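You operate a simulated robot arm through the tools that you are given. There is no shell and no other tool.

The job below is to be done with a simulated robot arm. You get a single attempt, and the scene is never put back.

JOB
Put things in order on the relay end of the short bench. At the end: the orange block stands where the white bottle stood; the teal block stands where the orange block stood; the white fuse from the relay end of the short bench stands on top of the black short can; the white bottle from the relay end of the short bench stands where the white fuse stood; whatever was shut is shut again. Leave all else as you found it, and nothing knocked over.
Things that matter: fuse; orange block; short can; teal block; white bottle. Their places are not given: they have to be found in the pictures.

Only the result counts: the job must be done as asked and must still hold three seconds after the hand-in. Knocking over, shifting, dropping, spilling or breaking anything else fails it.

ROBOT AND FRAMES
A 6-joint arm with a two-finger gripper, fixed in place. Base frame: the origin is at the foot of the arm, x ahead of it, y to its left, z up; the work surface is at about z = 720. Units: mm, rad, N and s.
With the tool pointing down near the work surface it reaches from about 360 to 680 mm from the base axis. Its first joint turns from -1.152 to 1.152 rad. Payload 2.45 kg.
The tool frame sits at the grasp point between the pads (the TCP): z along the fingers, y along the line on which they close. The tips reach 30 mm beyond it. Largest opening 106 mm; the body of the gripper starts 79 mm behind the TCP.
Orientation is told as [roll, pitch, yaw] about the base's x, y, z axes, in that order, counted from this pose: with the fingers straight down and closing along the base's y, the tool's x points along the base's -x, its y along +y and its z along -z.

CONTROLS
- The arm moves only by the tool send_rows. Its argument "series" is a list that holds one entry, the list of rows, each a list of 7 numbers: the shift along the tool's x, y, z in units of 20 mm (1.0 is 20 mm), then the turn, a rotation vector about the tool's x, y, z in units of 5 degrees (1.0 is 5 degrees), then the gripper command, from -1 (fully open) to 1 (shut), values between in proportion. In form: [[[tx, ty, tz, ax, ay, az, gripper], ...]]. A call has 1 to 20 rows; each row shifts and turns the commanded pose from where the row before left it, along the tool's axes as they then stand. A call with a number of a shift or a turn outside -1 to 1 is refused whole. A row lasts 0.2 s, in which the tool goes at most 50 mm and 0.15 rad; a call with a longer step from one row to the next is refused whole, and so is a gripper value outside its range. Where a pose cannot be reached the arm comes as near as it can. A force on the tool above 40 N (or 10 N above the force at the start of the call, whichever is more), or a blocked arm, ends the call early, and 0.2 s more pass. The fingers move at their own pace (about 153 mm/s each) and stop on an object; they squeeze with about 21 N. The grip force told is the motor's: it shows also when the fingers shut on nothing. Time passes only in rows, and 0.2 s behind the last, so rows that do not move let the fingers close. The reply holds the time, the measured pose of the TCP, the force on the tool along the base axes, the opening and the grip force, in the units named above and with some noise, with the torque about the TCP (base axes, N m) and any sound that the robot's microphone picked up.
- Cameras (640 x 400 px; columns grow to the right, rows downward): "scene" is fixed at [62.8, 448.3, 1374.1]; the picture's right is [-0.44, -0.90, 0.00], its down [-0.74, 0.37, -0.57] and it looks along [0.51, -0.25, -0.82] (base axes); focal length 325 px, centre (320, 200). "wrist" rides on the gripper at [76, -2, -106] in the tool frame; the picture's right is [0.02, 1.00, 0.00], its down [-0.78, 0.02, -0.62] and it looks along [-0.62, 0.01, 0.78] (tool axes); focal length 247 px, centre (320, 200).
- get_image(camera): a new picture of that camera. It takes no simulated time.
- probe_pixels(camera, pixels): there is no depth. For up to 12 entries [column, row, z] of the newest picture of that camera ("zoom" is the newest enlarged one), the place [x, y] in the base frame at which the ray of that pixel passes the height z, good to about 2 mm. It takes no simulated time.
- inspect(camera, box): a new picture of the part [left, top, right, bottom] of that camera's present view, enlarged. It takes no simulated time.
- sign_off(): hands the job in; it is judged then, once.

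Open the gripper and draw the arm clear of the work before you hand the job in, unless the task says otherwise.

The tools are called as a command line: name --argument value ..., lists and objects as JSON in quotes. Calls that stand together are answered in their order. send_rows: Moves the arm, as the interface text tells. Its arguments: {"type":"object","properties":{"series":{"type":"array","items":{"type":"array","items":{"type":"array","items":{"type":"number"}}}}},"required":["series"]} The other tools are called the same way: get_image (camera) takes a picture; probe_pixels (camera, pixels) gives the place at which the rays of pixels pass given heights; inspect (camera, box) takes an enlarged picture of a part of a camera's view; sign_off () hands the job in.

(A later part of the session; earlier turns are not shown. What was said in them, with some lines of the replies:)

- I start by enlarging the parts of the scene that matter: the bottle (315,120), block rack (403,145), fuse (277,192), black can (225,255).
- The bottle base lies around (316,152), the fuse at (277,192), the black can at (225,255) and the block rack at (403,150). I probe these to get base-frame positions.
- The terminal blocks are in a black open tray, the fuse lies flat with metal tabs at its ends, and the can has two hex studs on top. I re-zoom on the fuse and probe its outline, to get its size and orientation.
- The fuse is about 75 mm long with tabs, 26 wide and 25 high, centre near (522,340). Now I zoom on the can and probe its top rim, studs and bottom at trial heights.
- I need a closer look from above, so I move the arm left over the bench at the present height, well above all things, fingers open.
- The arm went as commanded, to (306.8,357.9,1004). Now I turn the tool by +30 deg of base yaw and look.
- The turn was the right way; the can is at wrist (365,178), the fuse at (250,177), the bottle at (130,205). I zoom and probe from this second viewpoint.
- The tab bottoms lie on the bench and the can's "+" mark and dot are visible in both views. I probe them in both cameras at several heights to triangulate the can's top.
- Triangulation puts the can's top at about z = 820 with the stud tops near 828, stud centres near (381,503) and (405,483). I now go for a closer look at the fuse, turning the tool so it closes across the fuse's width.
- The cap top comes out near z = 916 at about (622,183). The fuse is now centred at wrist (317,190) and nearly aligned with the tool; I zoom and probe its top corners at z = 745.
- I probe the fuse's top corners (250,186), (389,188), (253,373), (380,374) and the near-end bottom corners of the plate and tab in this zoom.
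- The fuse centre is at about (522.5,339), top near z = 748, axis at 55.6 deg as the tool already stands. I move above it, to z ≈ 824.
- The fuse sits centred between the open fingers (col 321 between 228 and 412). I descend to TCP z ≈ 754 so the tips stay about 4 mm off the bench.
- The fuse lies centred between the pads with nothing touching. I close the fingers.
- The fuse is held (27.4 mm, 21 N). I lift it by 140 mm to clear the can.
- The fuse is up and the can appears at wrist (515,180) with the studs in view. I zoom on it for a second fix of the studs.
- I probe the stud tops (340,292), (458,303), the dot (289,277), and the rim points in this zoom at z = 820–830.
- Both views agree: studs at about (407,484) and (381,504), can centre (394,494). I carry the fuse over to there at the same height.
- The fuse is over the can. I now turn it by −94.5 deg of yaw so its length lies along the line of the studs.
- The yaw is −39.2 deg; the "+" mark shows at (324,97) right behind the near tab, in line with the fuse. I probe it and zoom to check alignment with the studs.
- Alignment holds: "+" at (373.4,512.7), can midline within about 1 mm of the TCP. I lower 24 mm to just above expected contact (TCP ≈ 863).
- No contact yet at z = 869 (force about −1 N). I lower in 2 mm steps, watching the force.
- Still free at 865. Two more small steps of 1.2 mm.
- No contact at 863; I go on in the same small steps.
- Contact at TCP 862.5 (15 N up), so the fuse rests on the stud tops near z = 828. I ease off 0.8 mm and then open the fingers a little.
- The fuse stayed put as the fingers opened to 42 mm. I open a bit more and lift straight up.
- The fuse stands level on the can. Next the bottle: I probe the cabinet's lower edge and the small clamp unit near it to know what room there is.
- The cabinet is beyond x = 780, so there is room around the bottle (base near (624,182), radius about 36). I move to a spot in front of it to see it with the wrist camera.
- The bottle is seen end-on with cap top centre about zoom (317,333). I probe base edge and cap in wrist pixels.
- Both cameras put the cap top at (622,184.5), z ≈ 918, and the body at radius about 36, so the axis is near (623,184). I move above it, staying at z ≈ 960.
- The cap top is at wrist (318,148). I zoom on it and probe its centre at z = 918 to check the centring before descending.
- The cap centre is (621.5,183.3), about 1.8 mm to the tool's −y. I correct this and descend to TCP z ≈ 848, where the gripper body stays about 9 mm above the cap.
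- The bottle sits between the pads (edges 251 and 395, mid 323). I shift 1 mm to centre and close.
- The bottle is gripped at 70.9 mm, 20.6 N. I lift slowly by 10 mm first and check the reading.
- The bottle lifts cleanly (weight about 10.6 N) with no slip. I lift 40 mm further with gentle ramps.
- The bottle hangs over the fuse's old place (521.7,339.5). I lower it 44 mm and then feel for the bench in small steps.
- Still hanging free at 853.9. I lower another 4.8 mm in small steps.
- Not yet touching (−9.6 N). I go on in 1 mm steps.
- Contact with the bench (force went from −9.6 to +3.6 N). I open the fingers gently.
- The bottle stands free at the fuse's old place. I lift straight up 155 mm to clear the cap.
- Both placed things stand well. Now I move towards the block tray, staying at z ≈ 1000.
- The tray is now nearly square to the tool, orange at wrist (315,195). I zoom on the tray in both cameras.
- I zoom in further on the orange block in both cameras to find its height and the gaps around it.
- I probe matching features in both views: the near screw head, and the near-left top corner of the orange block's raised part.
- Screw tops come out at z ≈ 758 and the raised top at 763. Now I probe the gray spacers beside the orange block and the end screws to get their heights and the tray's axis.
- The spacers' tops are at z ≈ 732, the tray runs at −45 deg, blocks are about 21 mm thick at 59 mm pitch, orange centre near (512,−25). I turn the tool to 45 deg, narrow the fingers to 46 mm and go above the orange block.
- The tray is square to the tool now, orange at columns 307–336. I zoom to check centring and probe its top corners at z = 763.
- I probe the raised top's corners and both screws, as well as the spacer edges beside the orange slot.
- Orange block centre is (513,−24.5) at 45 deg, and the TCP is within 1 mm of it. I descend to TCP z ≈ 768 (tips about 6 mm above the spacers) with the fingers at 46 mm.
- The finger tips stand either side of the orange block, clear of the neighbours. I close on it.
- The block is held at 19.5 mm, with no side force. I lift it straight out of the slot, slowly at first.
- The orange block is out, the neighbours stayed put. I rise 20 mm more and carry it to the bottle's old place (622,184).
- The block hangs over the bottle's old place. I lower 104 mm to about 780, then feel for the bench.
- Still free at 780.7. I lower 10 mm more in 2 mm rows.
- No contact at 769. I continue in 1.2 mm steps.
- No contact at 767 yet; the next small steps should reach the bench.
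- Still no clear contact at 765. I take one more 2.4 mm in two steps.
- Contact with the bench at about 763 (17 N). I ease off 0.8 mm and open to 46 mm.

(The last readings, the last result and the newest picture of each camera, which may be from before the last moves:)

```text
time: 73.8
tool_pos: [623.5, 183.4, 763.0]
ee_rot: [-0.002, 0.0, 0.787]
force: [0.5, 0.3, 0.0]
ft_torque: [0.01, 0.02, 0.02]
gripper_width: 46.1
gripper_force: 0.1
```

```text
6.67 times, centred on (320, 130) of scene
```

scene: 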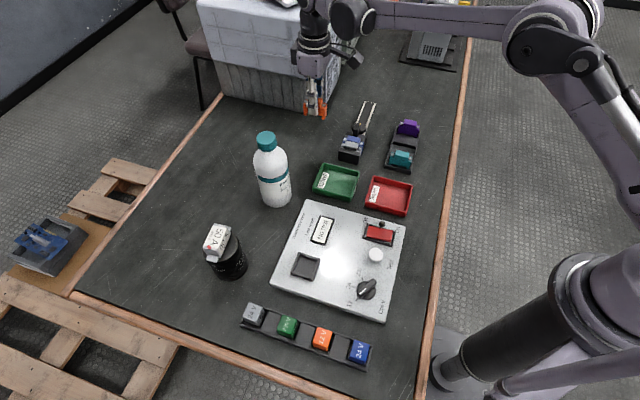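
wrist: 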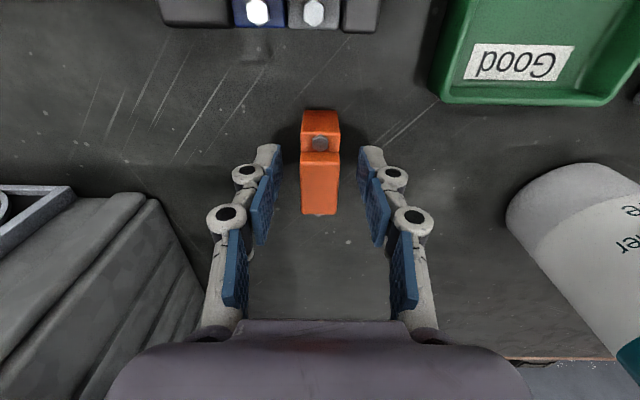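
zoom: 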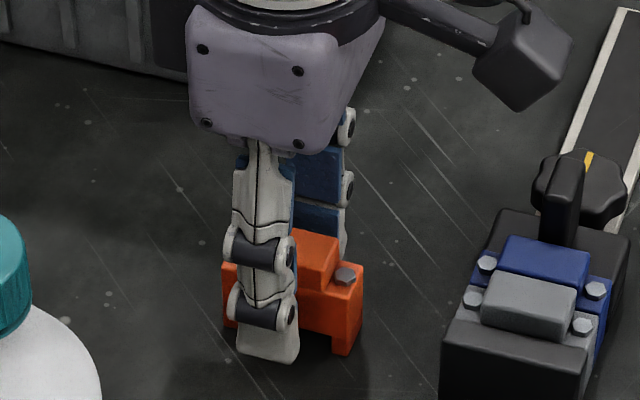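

The orange block stands free. I lift straight up 120 mm, then travel to above the teal block (about (471,17)).

send_rows --series '[[[0, 0, -0.4, 0, 0, 0, 0.13], [0, 0, -0.8, 0, 0, 0, 0.13], [0, 0, -1, 0, 0, 0, 0.13], [0, 0, -1, 0, 0, 0, 0.13], [0, 0, -1, 0, 0, 0, 0.13], [0, 0, -1, 0, 0, 0, 0.13], [0, 0, -0.8, 0, 0, 0, 0.13]]]'

get_image --camera "wrist"

send_rows --series '[[[0.94, -0.044, 0, 0, 0, 0, 0.13], [0.94, -0.044, 0, 0, 0, 0, 0.13], [0.94, -0.044, 0, 0, 0, 0, 0.13], [0.94, -0.044, 0, 0, 0, 0, 0.13], [0.94, -0.044, 0, 0, 0, 0, 0.13], [0.94, -0.044, 0, 0, 0, 0, 0.13], [0.94, -0.044, 0, 0, 0, 0, 0.13], [0.94, -0.044, 0, 0, 0, 0, 0.13], [0.94, -0.044, 0, 0, 0, 0, 0.13], [0.94, -0.044, 0, 0, 0, 0, 0.13], [0.94, -0.044, 0, 0, 0, 0, 0.13], [0.94, -0.044, 0, 0, 0, 0, 0.13], [0, 0, 0.8, 0, 0, 0, 0.13], [0, 0, 0.8, 0, 0, 0, 0.13], [0, 0, 0.8, 0, 0, 0, 0.13], [0, 0, 0, 0, 0, 0, 0.13]]]'

inspect --camera "wrist" --box '[215, 60, 425, 170]'

get_image --camera "wrist"

get_image --camera "scene"

```text
time: 75.4
tool_pos: [622.8, 182.4, 883.2]
ee_rot: [-0.003, -0.002, 0.786]
force: [0.3, -0.4, 0.1]
ft_torque: [0.0, -0.01, 0.03]
gripper_width: 46.1
gripper_force: 0.1
```

```text
taken
```

wrist: 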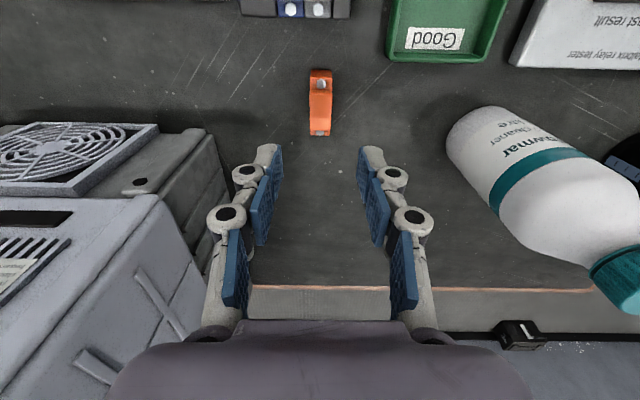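

```text
time: 78.8
tool_pos: [471.1, 15.2, 834.2]
ee_rot: [-0.001, 0.0, 0.786]
force: [0.6, 0.0, 0.0]
ft_torque: [0.01, 0.03, -0.02]
gripper_width: 46.1
gripper_force: 0.1
```

```text
3.05 times, centred on (320, 115) of wrist
```

zoom: 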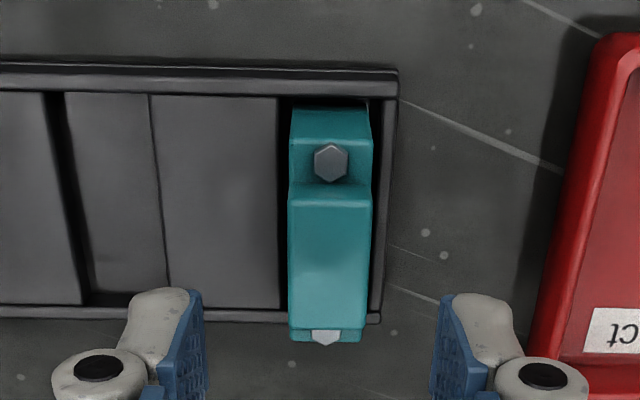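

```text
taken
```

wrist: 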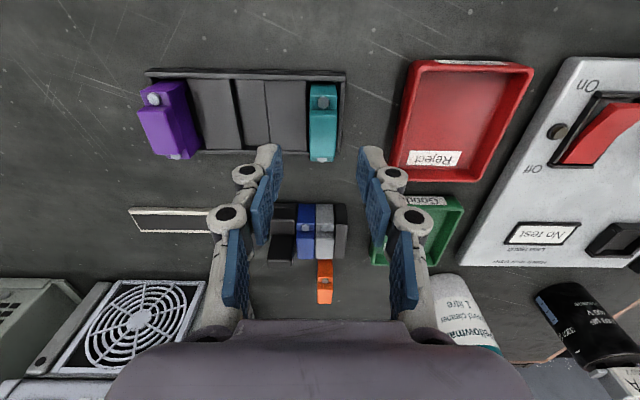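

```text
taken
```

scene: 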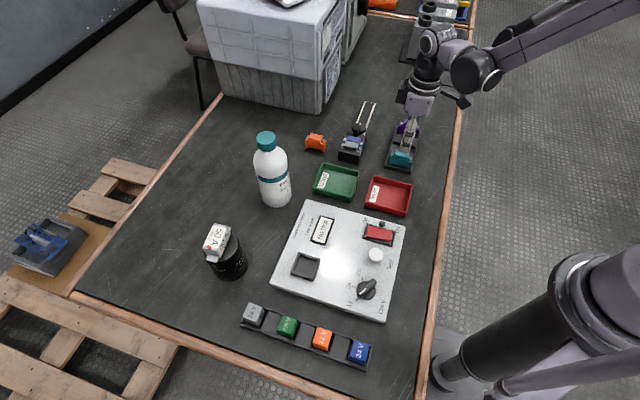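

Teal is centred under the gripper; its right side faces the tray's end wall (zoom col 385–400), so I need that wall's height. I zoom the scene camera on that corner.

inspect --camera "scene" --box '[380, 145, 425, 177]'

inspect --camera "wrist" --box '[290, 60, 360, 170]'

```text
12.50 times, centred on (402, 161) of scene
```

zoom: 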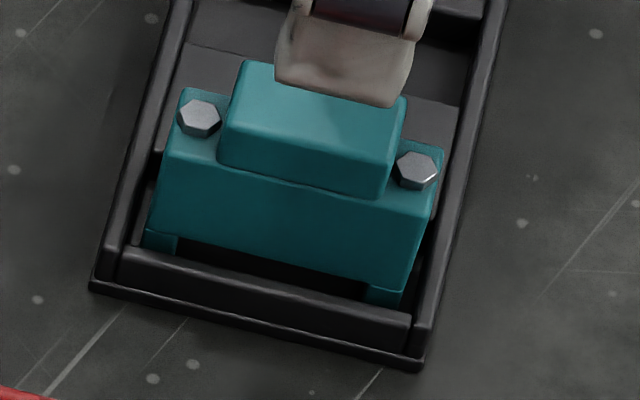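

```text
3.64 times, centred on (325, 115) of wrist
```

zoom: 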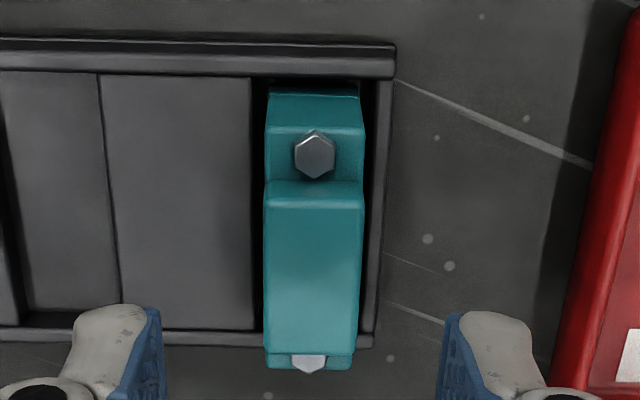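

The end wall's top looks about level with the spacers; I will keep the tips at about 742 to be safe. I probe the teal block's screws and top corners, the spacer edges and the now visible empty slot.

probe_pixels --camera "zoom" --pixels '[[264, 197, 763.5], [364, 197, 763.5], [266, 354, 763.5], [357, 354, 763.5], [315, 154, 758], [308, 363, 757], [253, 78, 732], [256, 330, 732], [377, 82, 732], [362, 335, 732], [392, 82, 733], [100, 75, 732]]'

probe_pixels --camera "scene" --pixels '[[386.4, 164.6, 732], [409.1, 170.4, 732]]'

```text
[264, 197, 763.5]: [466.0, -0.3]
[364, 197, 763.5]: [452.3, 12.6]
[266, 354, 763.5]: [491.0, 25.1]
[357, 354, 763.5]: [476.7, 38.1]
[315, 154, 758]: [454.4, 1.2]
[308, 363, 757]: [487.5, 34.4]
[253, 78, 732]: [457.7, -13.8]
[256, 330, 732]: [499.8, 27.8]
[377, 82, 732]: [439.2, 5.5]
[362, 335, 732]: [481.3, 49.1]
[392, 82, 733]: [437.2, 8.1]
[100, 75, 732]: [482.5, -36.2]
```

```text
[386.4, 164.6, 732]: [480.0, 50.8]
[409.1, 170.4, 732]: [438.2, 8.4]
```

Teal centre is (471,17.8); the TCP is about 1.8 mm short in both tool directions. I correct that and descend to TCP ≈ 771 (tips ≈ 741; walls at 732).

send_rows --series '[[[-0.085, 0.085, 0, 0, 0, 0, 0.13], [0, 0, 0.6, 0, 0, 0, 0.13], [0, 0, 0.8, 0, 0, 0, 0.13], [0, 0, 0.8, 0, 0, 0, 0.13], [0, 0, 0.6, 0, 0, 0, 0.13], [0, 0, 0.33, 0, 0, 0, 0.13], [0, 0, 0, 0, 0, 0, 0.13]]]'

get_image --camera "wrist"

inspect --camera "scene" --box '[370, 110, 440, 180]'

```text
time: 80.4
tool_pos: [473.0, 17.7, 773.2]
ee_rot: [-0.001, 0.0, 0.785]
force: [0.2, -0.6, 0.1]
ft_torque: [0.0, -0.02, 0.02]
gripper_width: 46.4
gripper_force: 0.1
```

```text
taken
```

wrist: 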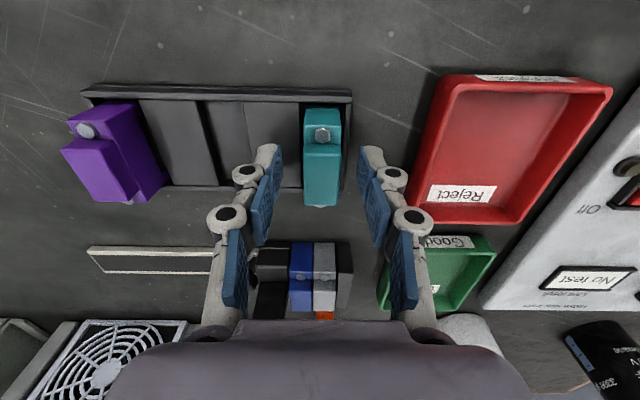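

```text
5.71 times, centred on (405, 145) of scene
```

zoom: 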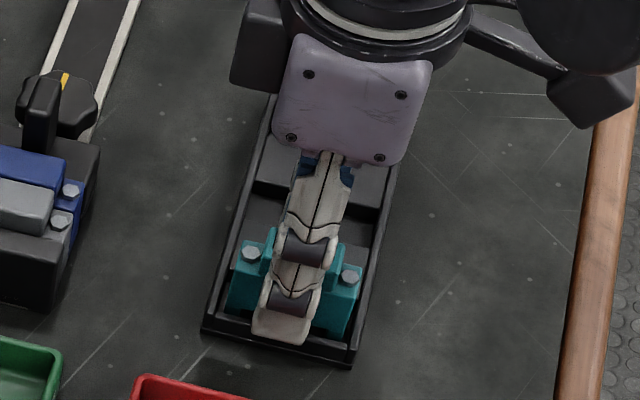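

Teal lies centred between the tips (cols 304–341). I close on it.

send_rows --series '[[[0, 0.02, 0, 0, 0, 0, 0.4], [0, 0, 0, 0, 0, 0, 0.6], [0, 0, 0, 0, 0, 0, 1], [0, 0, 0, 0, 0, 0, 1], [0, 0, 0, 0, 0, 0, 1]]]'

get_image --camera "wrist"

```text
time: 81.6
tool_pos: [470.6, 18.1, 773.4]
ee_rot: [-0.003, -0.001, 0.785]
force: [-0.6, -0.2, 0.4]
ft_torque: [0.01, 0.01, -0.01]
gripper_width: 19.2
gripper_force: 21.4
```

```text
taken
```

wrist: 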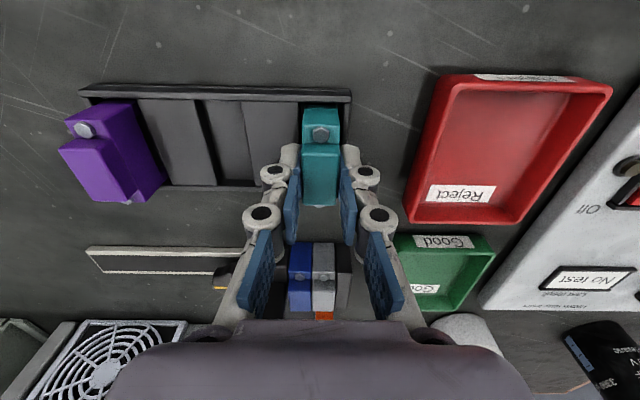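

Teal is held at 19.2 mm. I lift it straight up 64 mm.

send_rows --series '[[[0, 0, -0.15, 0, 0, 0, 1], [0, 0, -0.3, 0, 0, 0, 1], [0, 0, -0.4, 0, 0, 0, 1], [0, 0, -0.6, 0, 0, 0, 1], [0, 0, -0.7, 0, 0, 0, 1], [0, 0, -0.6, 0, 0, 0, 1], [0, 0, -0.45, 0, 0, 0, 1], [0, 0, 0, 0, 0, 0, 1]]]'

get_image --camera "wrist"

inspect --camera "scene" --box '[370, 110, 440, 180]'

```text
time: 83.4
tool_pos: [469.9, 20.5, 837.4]
ee_rot: [-0.002, 0.001, 0.785]
force: [0.0, 0.6, -0.2]
ft_torque: [0.0, 0.01, 0.04]
gripper_width: 19.2
gripper_force: 20.6
```

```text
taken
```

wrist: 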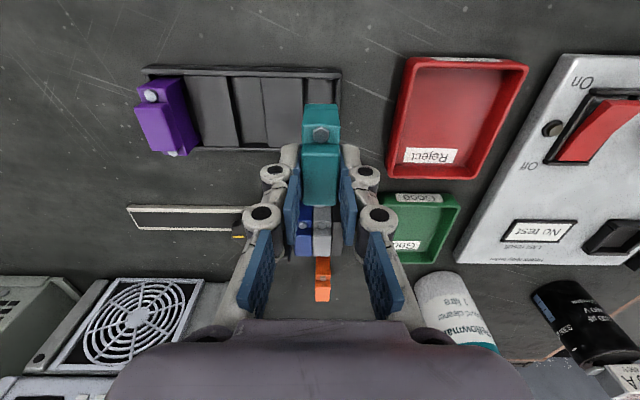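

```text
5.71 times, centred on (405, 145) of scene
```

zoom: 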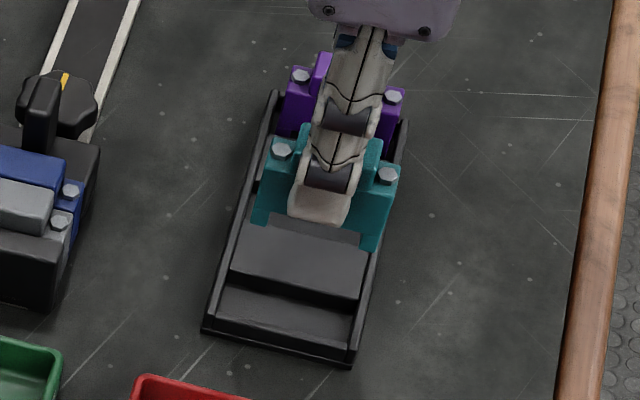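

Teal is up and the tray has not moved. I shift it 59.5 mm along the tray (tool −y) to above the orange slot.

send_rows --series '[[[0, -0.4, 0, 0, 0, 0, 1], [0, -0.75, 0, 0, 0, 0, 1], [0, -0.8, 0, 0, 0, 0, 1], [0, -0.675, 0, 0, 0, 0, 1], [0, -0.35, 0, 0, 0, 0, 1], [0, 0, 0, 0, 0, 0, 1]]]'

get_image --camera "wrist"

inspect --camera "wrist" --box '[215, 50, 425, 220]'

inspect --camera "scene" --box '[370, 110, 440, 180]'

```text
time: 84.8
tool_pos: [511.4, -23.2, 838.1]
ee_rot: [-0.001, 0.0, 0.785]
force: [-0.3, 0.9, -1.2]
ft_torque: [-0.01, -0.03, -0.02]
gripper_width: 19.2
gripper_force: 21.3
```

```text
taken
```

wrist: 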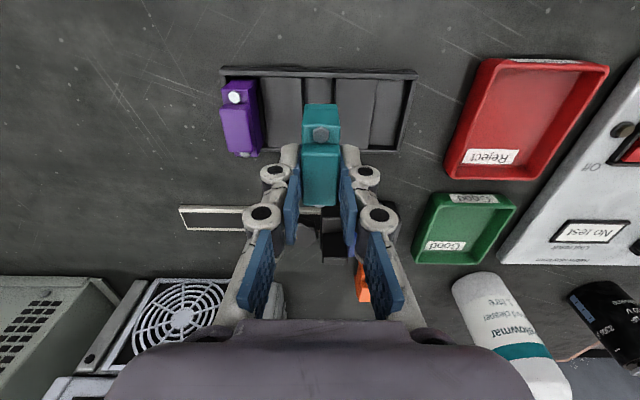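

```text
2.35 times, centred on (320, 135) of wrist
```

zoom: 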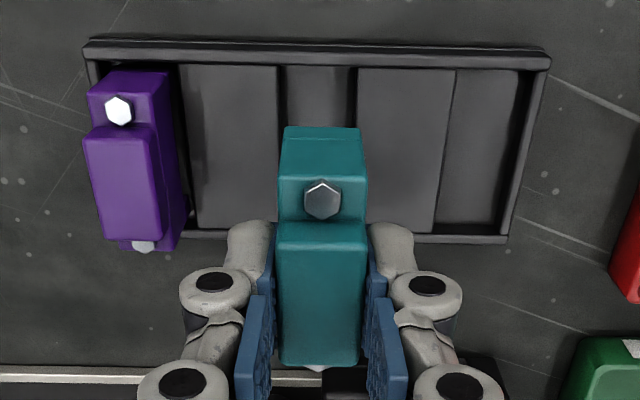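

```text
5.71 times, centred on (405, 145) of scene
```

zoom: 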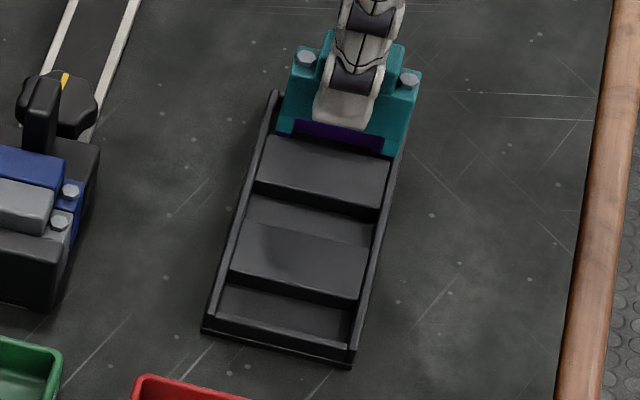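

The spacer edges of the target slot show at zoom (277,66) and (358,69). I probe these at z = 732 and the teal block's near screw, to check the lateral alignment before lowering.

inspect --camera "wrist" --box '[280, 65, 360, 145]'

probe_pixels --camera "wrist" --pixels '[[301.7, 78, 732], [336.2, 79.3, 732], [302.5, 130, 732], [320.8, 120, 822], [302.2, 89, 818], [335.5, 89.5, 818]]'

```text
5.00 times, centred on (320, 105) of wrist
```

zoom: 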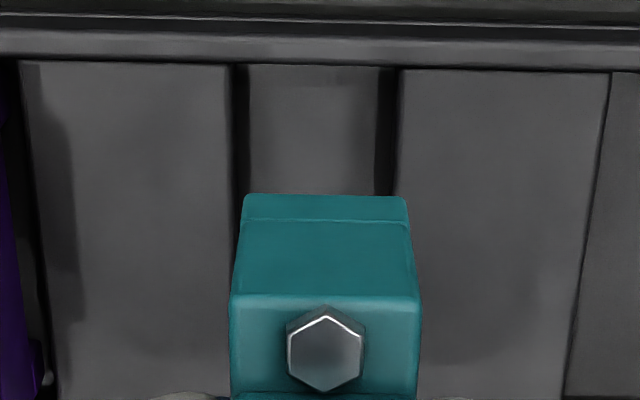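

```text
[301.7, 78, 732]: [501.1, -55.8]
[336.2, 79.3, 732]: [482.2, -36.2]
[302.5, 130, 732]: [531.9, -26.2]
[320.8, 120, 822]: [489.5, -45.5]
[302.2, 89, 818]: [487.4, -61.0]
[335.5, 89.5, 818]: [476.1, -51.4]
```

I probe the teal's near screw at its present height for a direct comparison with the slot's middle.

probe_pixels --camera "wrist" --pixels '[[321.2, 134.6, 822], [301.9, 125, 816], [340.3, 125, 816], [302.2, 78, 732], [336.4, 79, 732]]'

```text
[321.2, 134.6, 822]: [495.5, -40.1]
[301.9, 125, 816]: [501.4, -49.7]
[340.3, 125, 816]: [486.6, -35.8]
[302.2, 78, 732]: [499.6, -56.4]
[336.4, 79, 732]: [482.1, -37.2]
```

The block is about 1.2 mm off the slot's middle in tool +y; I correct it and lower to TCP ≈ 782, with the block's foot just above the spacers.

send_rows --series '[[[0, -0.06, 0, 0, 0, 0, 1], [0, 0, 0.5, 0, 0, 0, 1], [0, 0, 0.8, 0, 0, 0, 1], [0, 0, 0.7, 0, 0, 0, 1], [0, 0, 0.5, 0, 0, 0, 1], [0, 0, 0.28, 0, 0, 0, 1], [0, 0, 0, 0, 0, 0, 1]]]'

get_image --camera "wrist"

inspect --camera "wrist" --box '[270, 75, 370, 175]'

inspect --camera "scene" --box '[380, 115, 430, 165]'

```text
time: 86.4
tool_pos: [514.5, -24.3, 781.6]
ee_rot: [-0.004, 0.002, 0.786]
force: [-0.2, 0.0, 0.5]
ft_torque: [0.02, -0.02, 0.0]
gripper_width: 19.2
gripper_force: 20.9
```

```text
taken
```

wrist: 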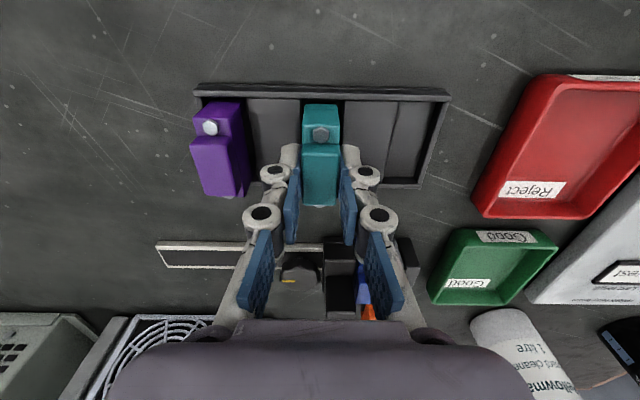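

```text
4.00 times, centred on (320, 125) of wrist
```

zoom: 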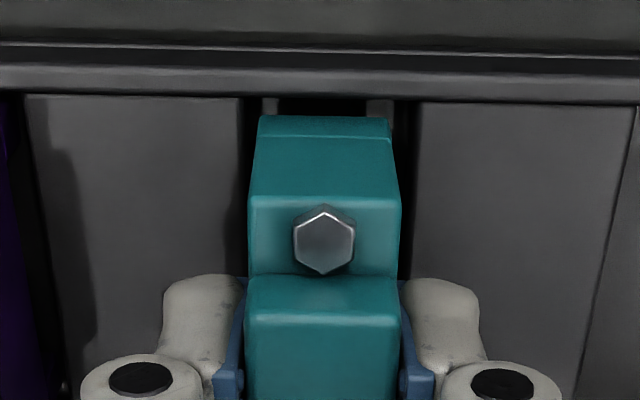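

```text
8.00 times, centred on (405, 140) of scene
```

zoom: 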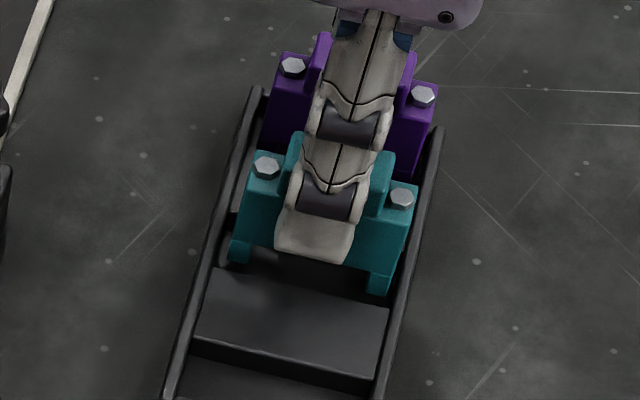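

The block's foot (cols 258–390) lies centred between the spacer edges (242 and 412). I lower 6 mm into the slot and then feel for the floor.

send_rows --series '[[[0, 0, 0.1, 0, 0, 0, 1], [0, 0, 0.1, 0, 0, 0, 1], [0, 0, 0.1, 0, 0, 0, 1], [0, 0, 0, 0, 0, 0, 1]]]'

```text
time: 87.4
tool_pos: [514.0, -24.8, 774.1]
ee_rot: [-0.002, 0.0, 0.785]
force: [0.5, -0.2, 0.0]
ft_torque: [0.03, 0.03, -0.01]
gripper_width: 18.9
gripper_force: 21.2
```

No side force and no contact yet at about 775. I take 1 mm steps.

send_rows --series '[[[0, 0, 0.05, 0, 0, 0, 1], [0, 0, 0.05, 0, 0, 0, 1], [0, 0, 0, 0, 0, 0, 1]]]'

```text
time: 88.2
tool_pos: [513.8, -24.6, 773.5]
ee_rot: [-0.003, -0.001, 0.785]
force: [-0.1, 0.1, -0.2]
ft_torque: [0.02, -0.01, 0.01]
gripper_width: 19.1
gripper_force: 21.2
```

Still free; two more 1 mm steps.

send_rows --series '[[[0, 0, 0.05, 0, 0, 0, 1], [0, 0, 0.05, 0, 0, 0, 1], [0, 0, 0, 0, 0, 0, 1]]]'

```text
time: 89.0
tool_pos: [513.8, -24.1, 772.0]
ee_rot: [-0.002, -0.003, 0.786]
force: [0.8, 1.2, 17.7]
ft_torque: [-0.01, -0.06, 0.01]
gripper_width: 19.3
gripper_force: 21.0
```

Contact with the slot floor at 772 (17.7 N), at the same height as when it was gripped. I ease off 0.8 mm and open to 46 mm.

send_rows --series '[[[0, 0, -0.04, 0, 0, 0, 1], [0, 0, 0, 0, 0, 0, 1], [0, 0, 0, 0, 0, 0, 0.5], [0, 0, 0, 0, 0, 0, 0.3], [0, 0, 0, 0, 0, 0, 0.13], [0, 0, 0, 0, 0, 0, 0.13]]]'

get_image --camera "wrist"

```text
time: 90.4
tool_pos: [513.7, -24.9, 772.7]
ee_rot: [-0.002, 0.001, 0.784]
force: [-0.2, -0.2, 0.6]
ft_torque: [0.0, 0.01, 0.0]
gripper_width: 46.2
gripper_force: 0.1
```

```text
taken
```

wrist: 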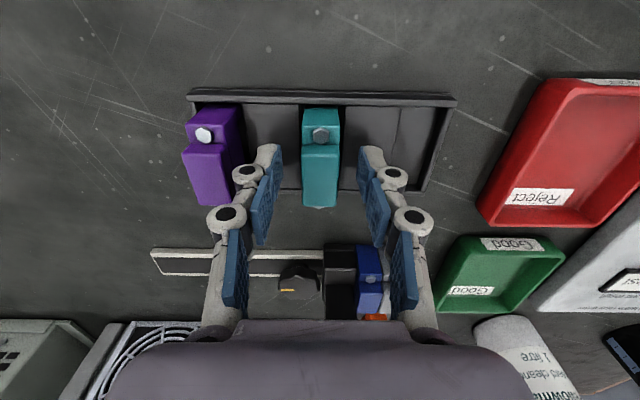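

The teal block stands in the orange slot. I lift straight up, well clear, and look over everything.

send_rows --series '[[[0, 0, -0.4, 0, 0, 0, 0.13], [0, 0, -0.8, 0, 0, 0, 0.13], [0, 0, -1, 0, 0, 0, 0.13], [0, 0, -1, 0, 0, 0, 0.13], [0, 0, -1, 0, 0, 0, 0.13], [0, 0, -1, 0, 0, 0, 0.13], [0, 0, -1, 0, 0, 0, -1], [0, 0, -1, 0, 0, 0, -1], [0, 0, -1, 0, 0, 0, -1], [0, 0, -1, 0, 0, 0, -1]]]'

get_image --camera "wrist"

get_image --camera "scene"

```text
time: 92.6
tool_pos: [515.3, -23.2, 954.8]
ee_rot: [-0.001, -0.001, 0.786]
force: [0.3, -0.8, 0.0]
ft_torque: [0.01, 0.0, -0.02]
gripper_width: 105.9
gripper_force: 0.0
```

```text
taken
```

wrist: 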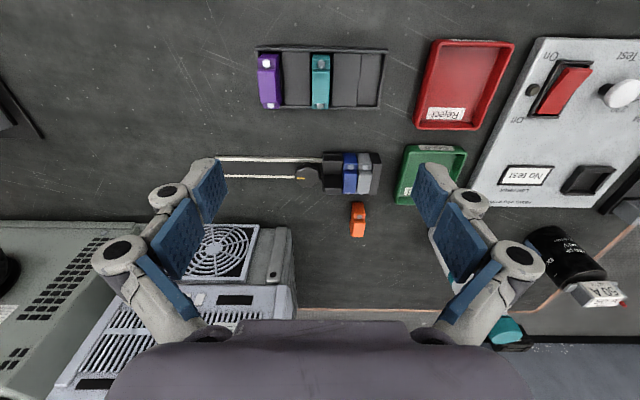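

```text
taken
```

scene: 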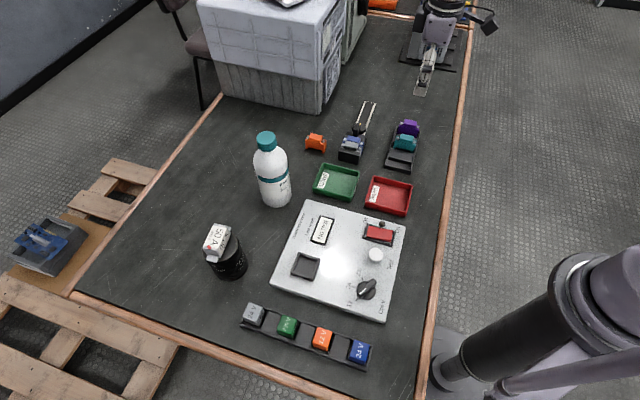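

All things appear in their places. I check the orange block's and bottle's final positions by zooming and probing.

inspect --camera "wrist" --box '[335, 190, 385, 250]'

inspect --camera "scene" --box '[240, 120, 440, 220]'

inspect --camera "scene" --box '[190, 210, 270, 290]'

probe_pixels --camera "wrist" --pixels '[[357.6, 219, 740], [357.6, 219, 757]]'

probe_pixels --camera "scene" --pixels '[[265.3, 138, 918], [276, 207, 720], [316, 141, 757]]'

```text
6.67 times, centred on (360, 220) of wrist
```

zoom: 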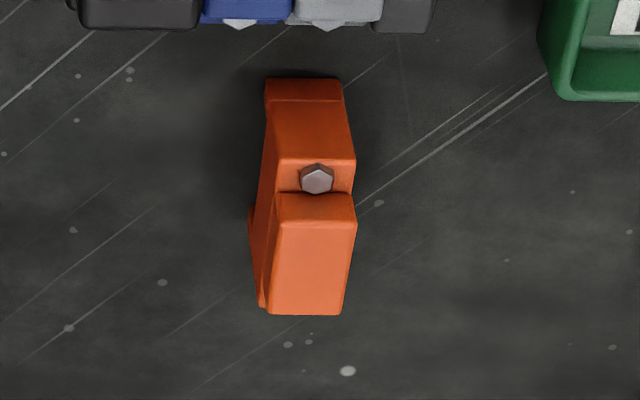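

```text
3.20 times, centred on (340, 170) of scene
```

zoom: 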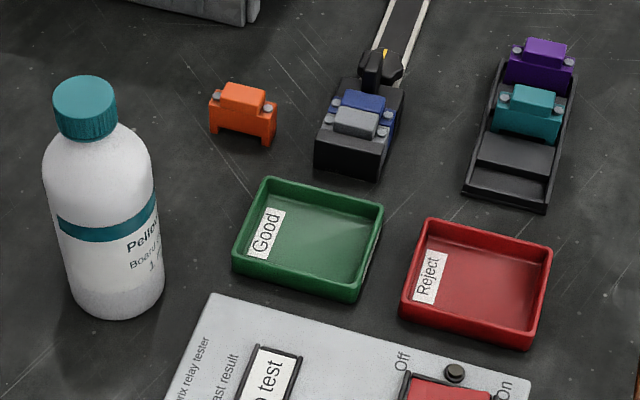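

```text
5.00 times, centred on (230, 250) of scene
```

zoom: 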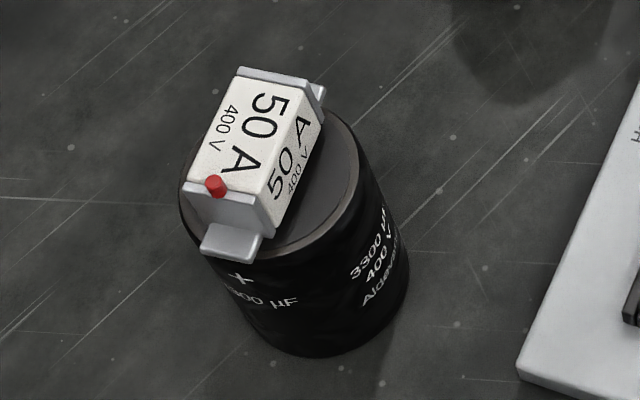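

```text
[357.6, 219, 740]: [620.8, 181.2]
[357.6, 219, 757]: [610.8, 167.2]
```

```text
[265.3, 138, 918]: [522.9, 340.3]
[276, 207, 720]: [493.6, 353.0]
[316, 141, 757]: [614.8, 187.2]
```

The bottle's cap is at (522.9,340.3), the orange block at about (622,183), teal in the orange slot, fuse level on the can. I draw the arm back to its starting pose, high and clear of the bench.

send_rows --series '[[[0.576, 0.9, -0.255, 0, 0, 0, -1], [0.576, 0.9, -0.255, 0, 0, 0, -1], [0.576, 0.9, -0.255, 0, 0, 0, -1], [0.576, 0.9, -0.255, 0, 0, 0, -1], [0.576, 0.9, -0.255, 0, 0, 0, -1], [0.576, 0.9, -0.255, 0, 0, 0, -1], [0.576, 0.9, -0.255, 0, 0, 0, -1], [0.576, 0.9, -0.255, 0, 0, 0, -1], [0.576, 0.9, -0.255, 0, 0, 0, -1], [0.576, 0.9, -0.255, 0, 0, 0, -1], [0, 0, 0, 0, 0, 1, -1], [0, 0, 0, 0, 0, 1, -1], [0, 0, 0, 0, 0, 1, -1], [0, 0, 0, 0, 0, 1, -1], [0, 0, 0, 0, 0, 1, -1], [0, 0, 0, 0, 0, 1, -1], [0, 0, 0, 0, 0, 1, -1], [0, 0, 0, 0, 0, 1, -1], [0, 0, 0, 0, 0, 1, -1], [0, 0, 0, 0, 0, 0, -1]]]'

get_image --camera "scene"

get_image --camera "wrist"

```text
time: 96.8
tool_pos: [304.4, 20.8, 1007.8]
ee_rot: [0.0, -0.001, -0.002]
force: [-0.3, 0.2, 0.1]
ft_torque: [-0.01, 0.03, 0.03]
gripper_width: 105.9
gripper_force: 0.0
```

```text
taken
```

scene: 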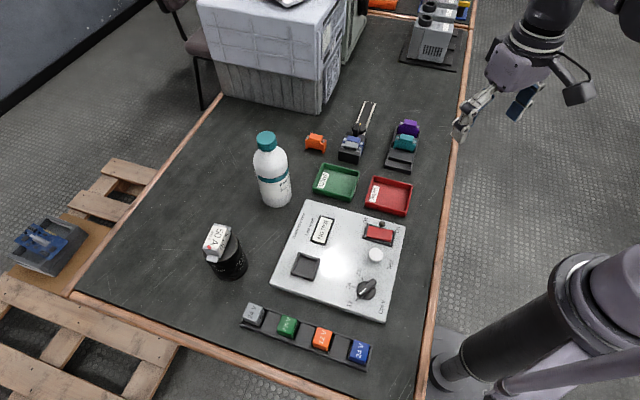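

```text
taken
```

wrist: 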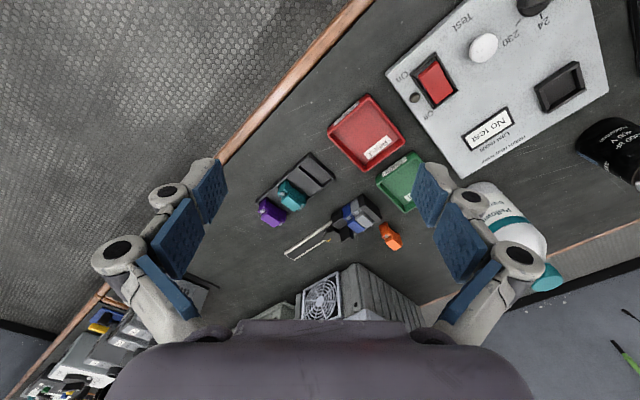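

The final pictures show everything in place: orange at (315,142), teal in the orange slot (404,143), bottle at (272,175), fuse on the can (217,240). The rest is unmoved, nothing was opened, and the arm is clear with the gripper open. I hand in.

sign_off

```text
The job is handed in.
```

The job is done and handed in; I haven't seen the judging result. This is how the bench stood in the last pictures:

| Thing | Where it is now |
|---|---|
| White fuse | Lying level on the black can, resting along its two stud heads |
| White bottle | Upright at about (523, 340), where the fuse stood |
| Orange block | Upright at about (622, 184), where the bottle stood |
| Teal block | In the middle slot of its tray, where the orange block stood |

- **Orange block:** I took this to be the orange terminal block in the tray next to the teal one, not the orange 12 V relay in the rack.
- **Fuse on the can:** the gap between the studs is narrower than the fuse, so the fuse sits on top of them and not on the can's flat face.
- **Shut things:** nothing was opened, so there was nothing to shut again.

Nothing was knocked over, and in the pictures nothing else has moved. The arm is back at its starting pose with the gripper open.
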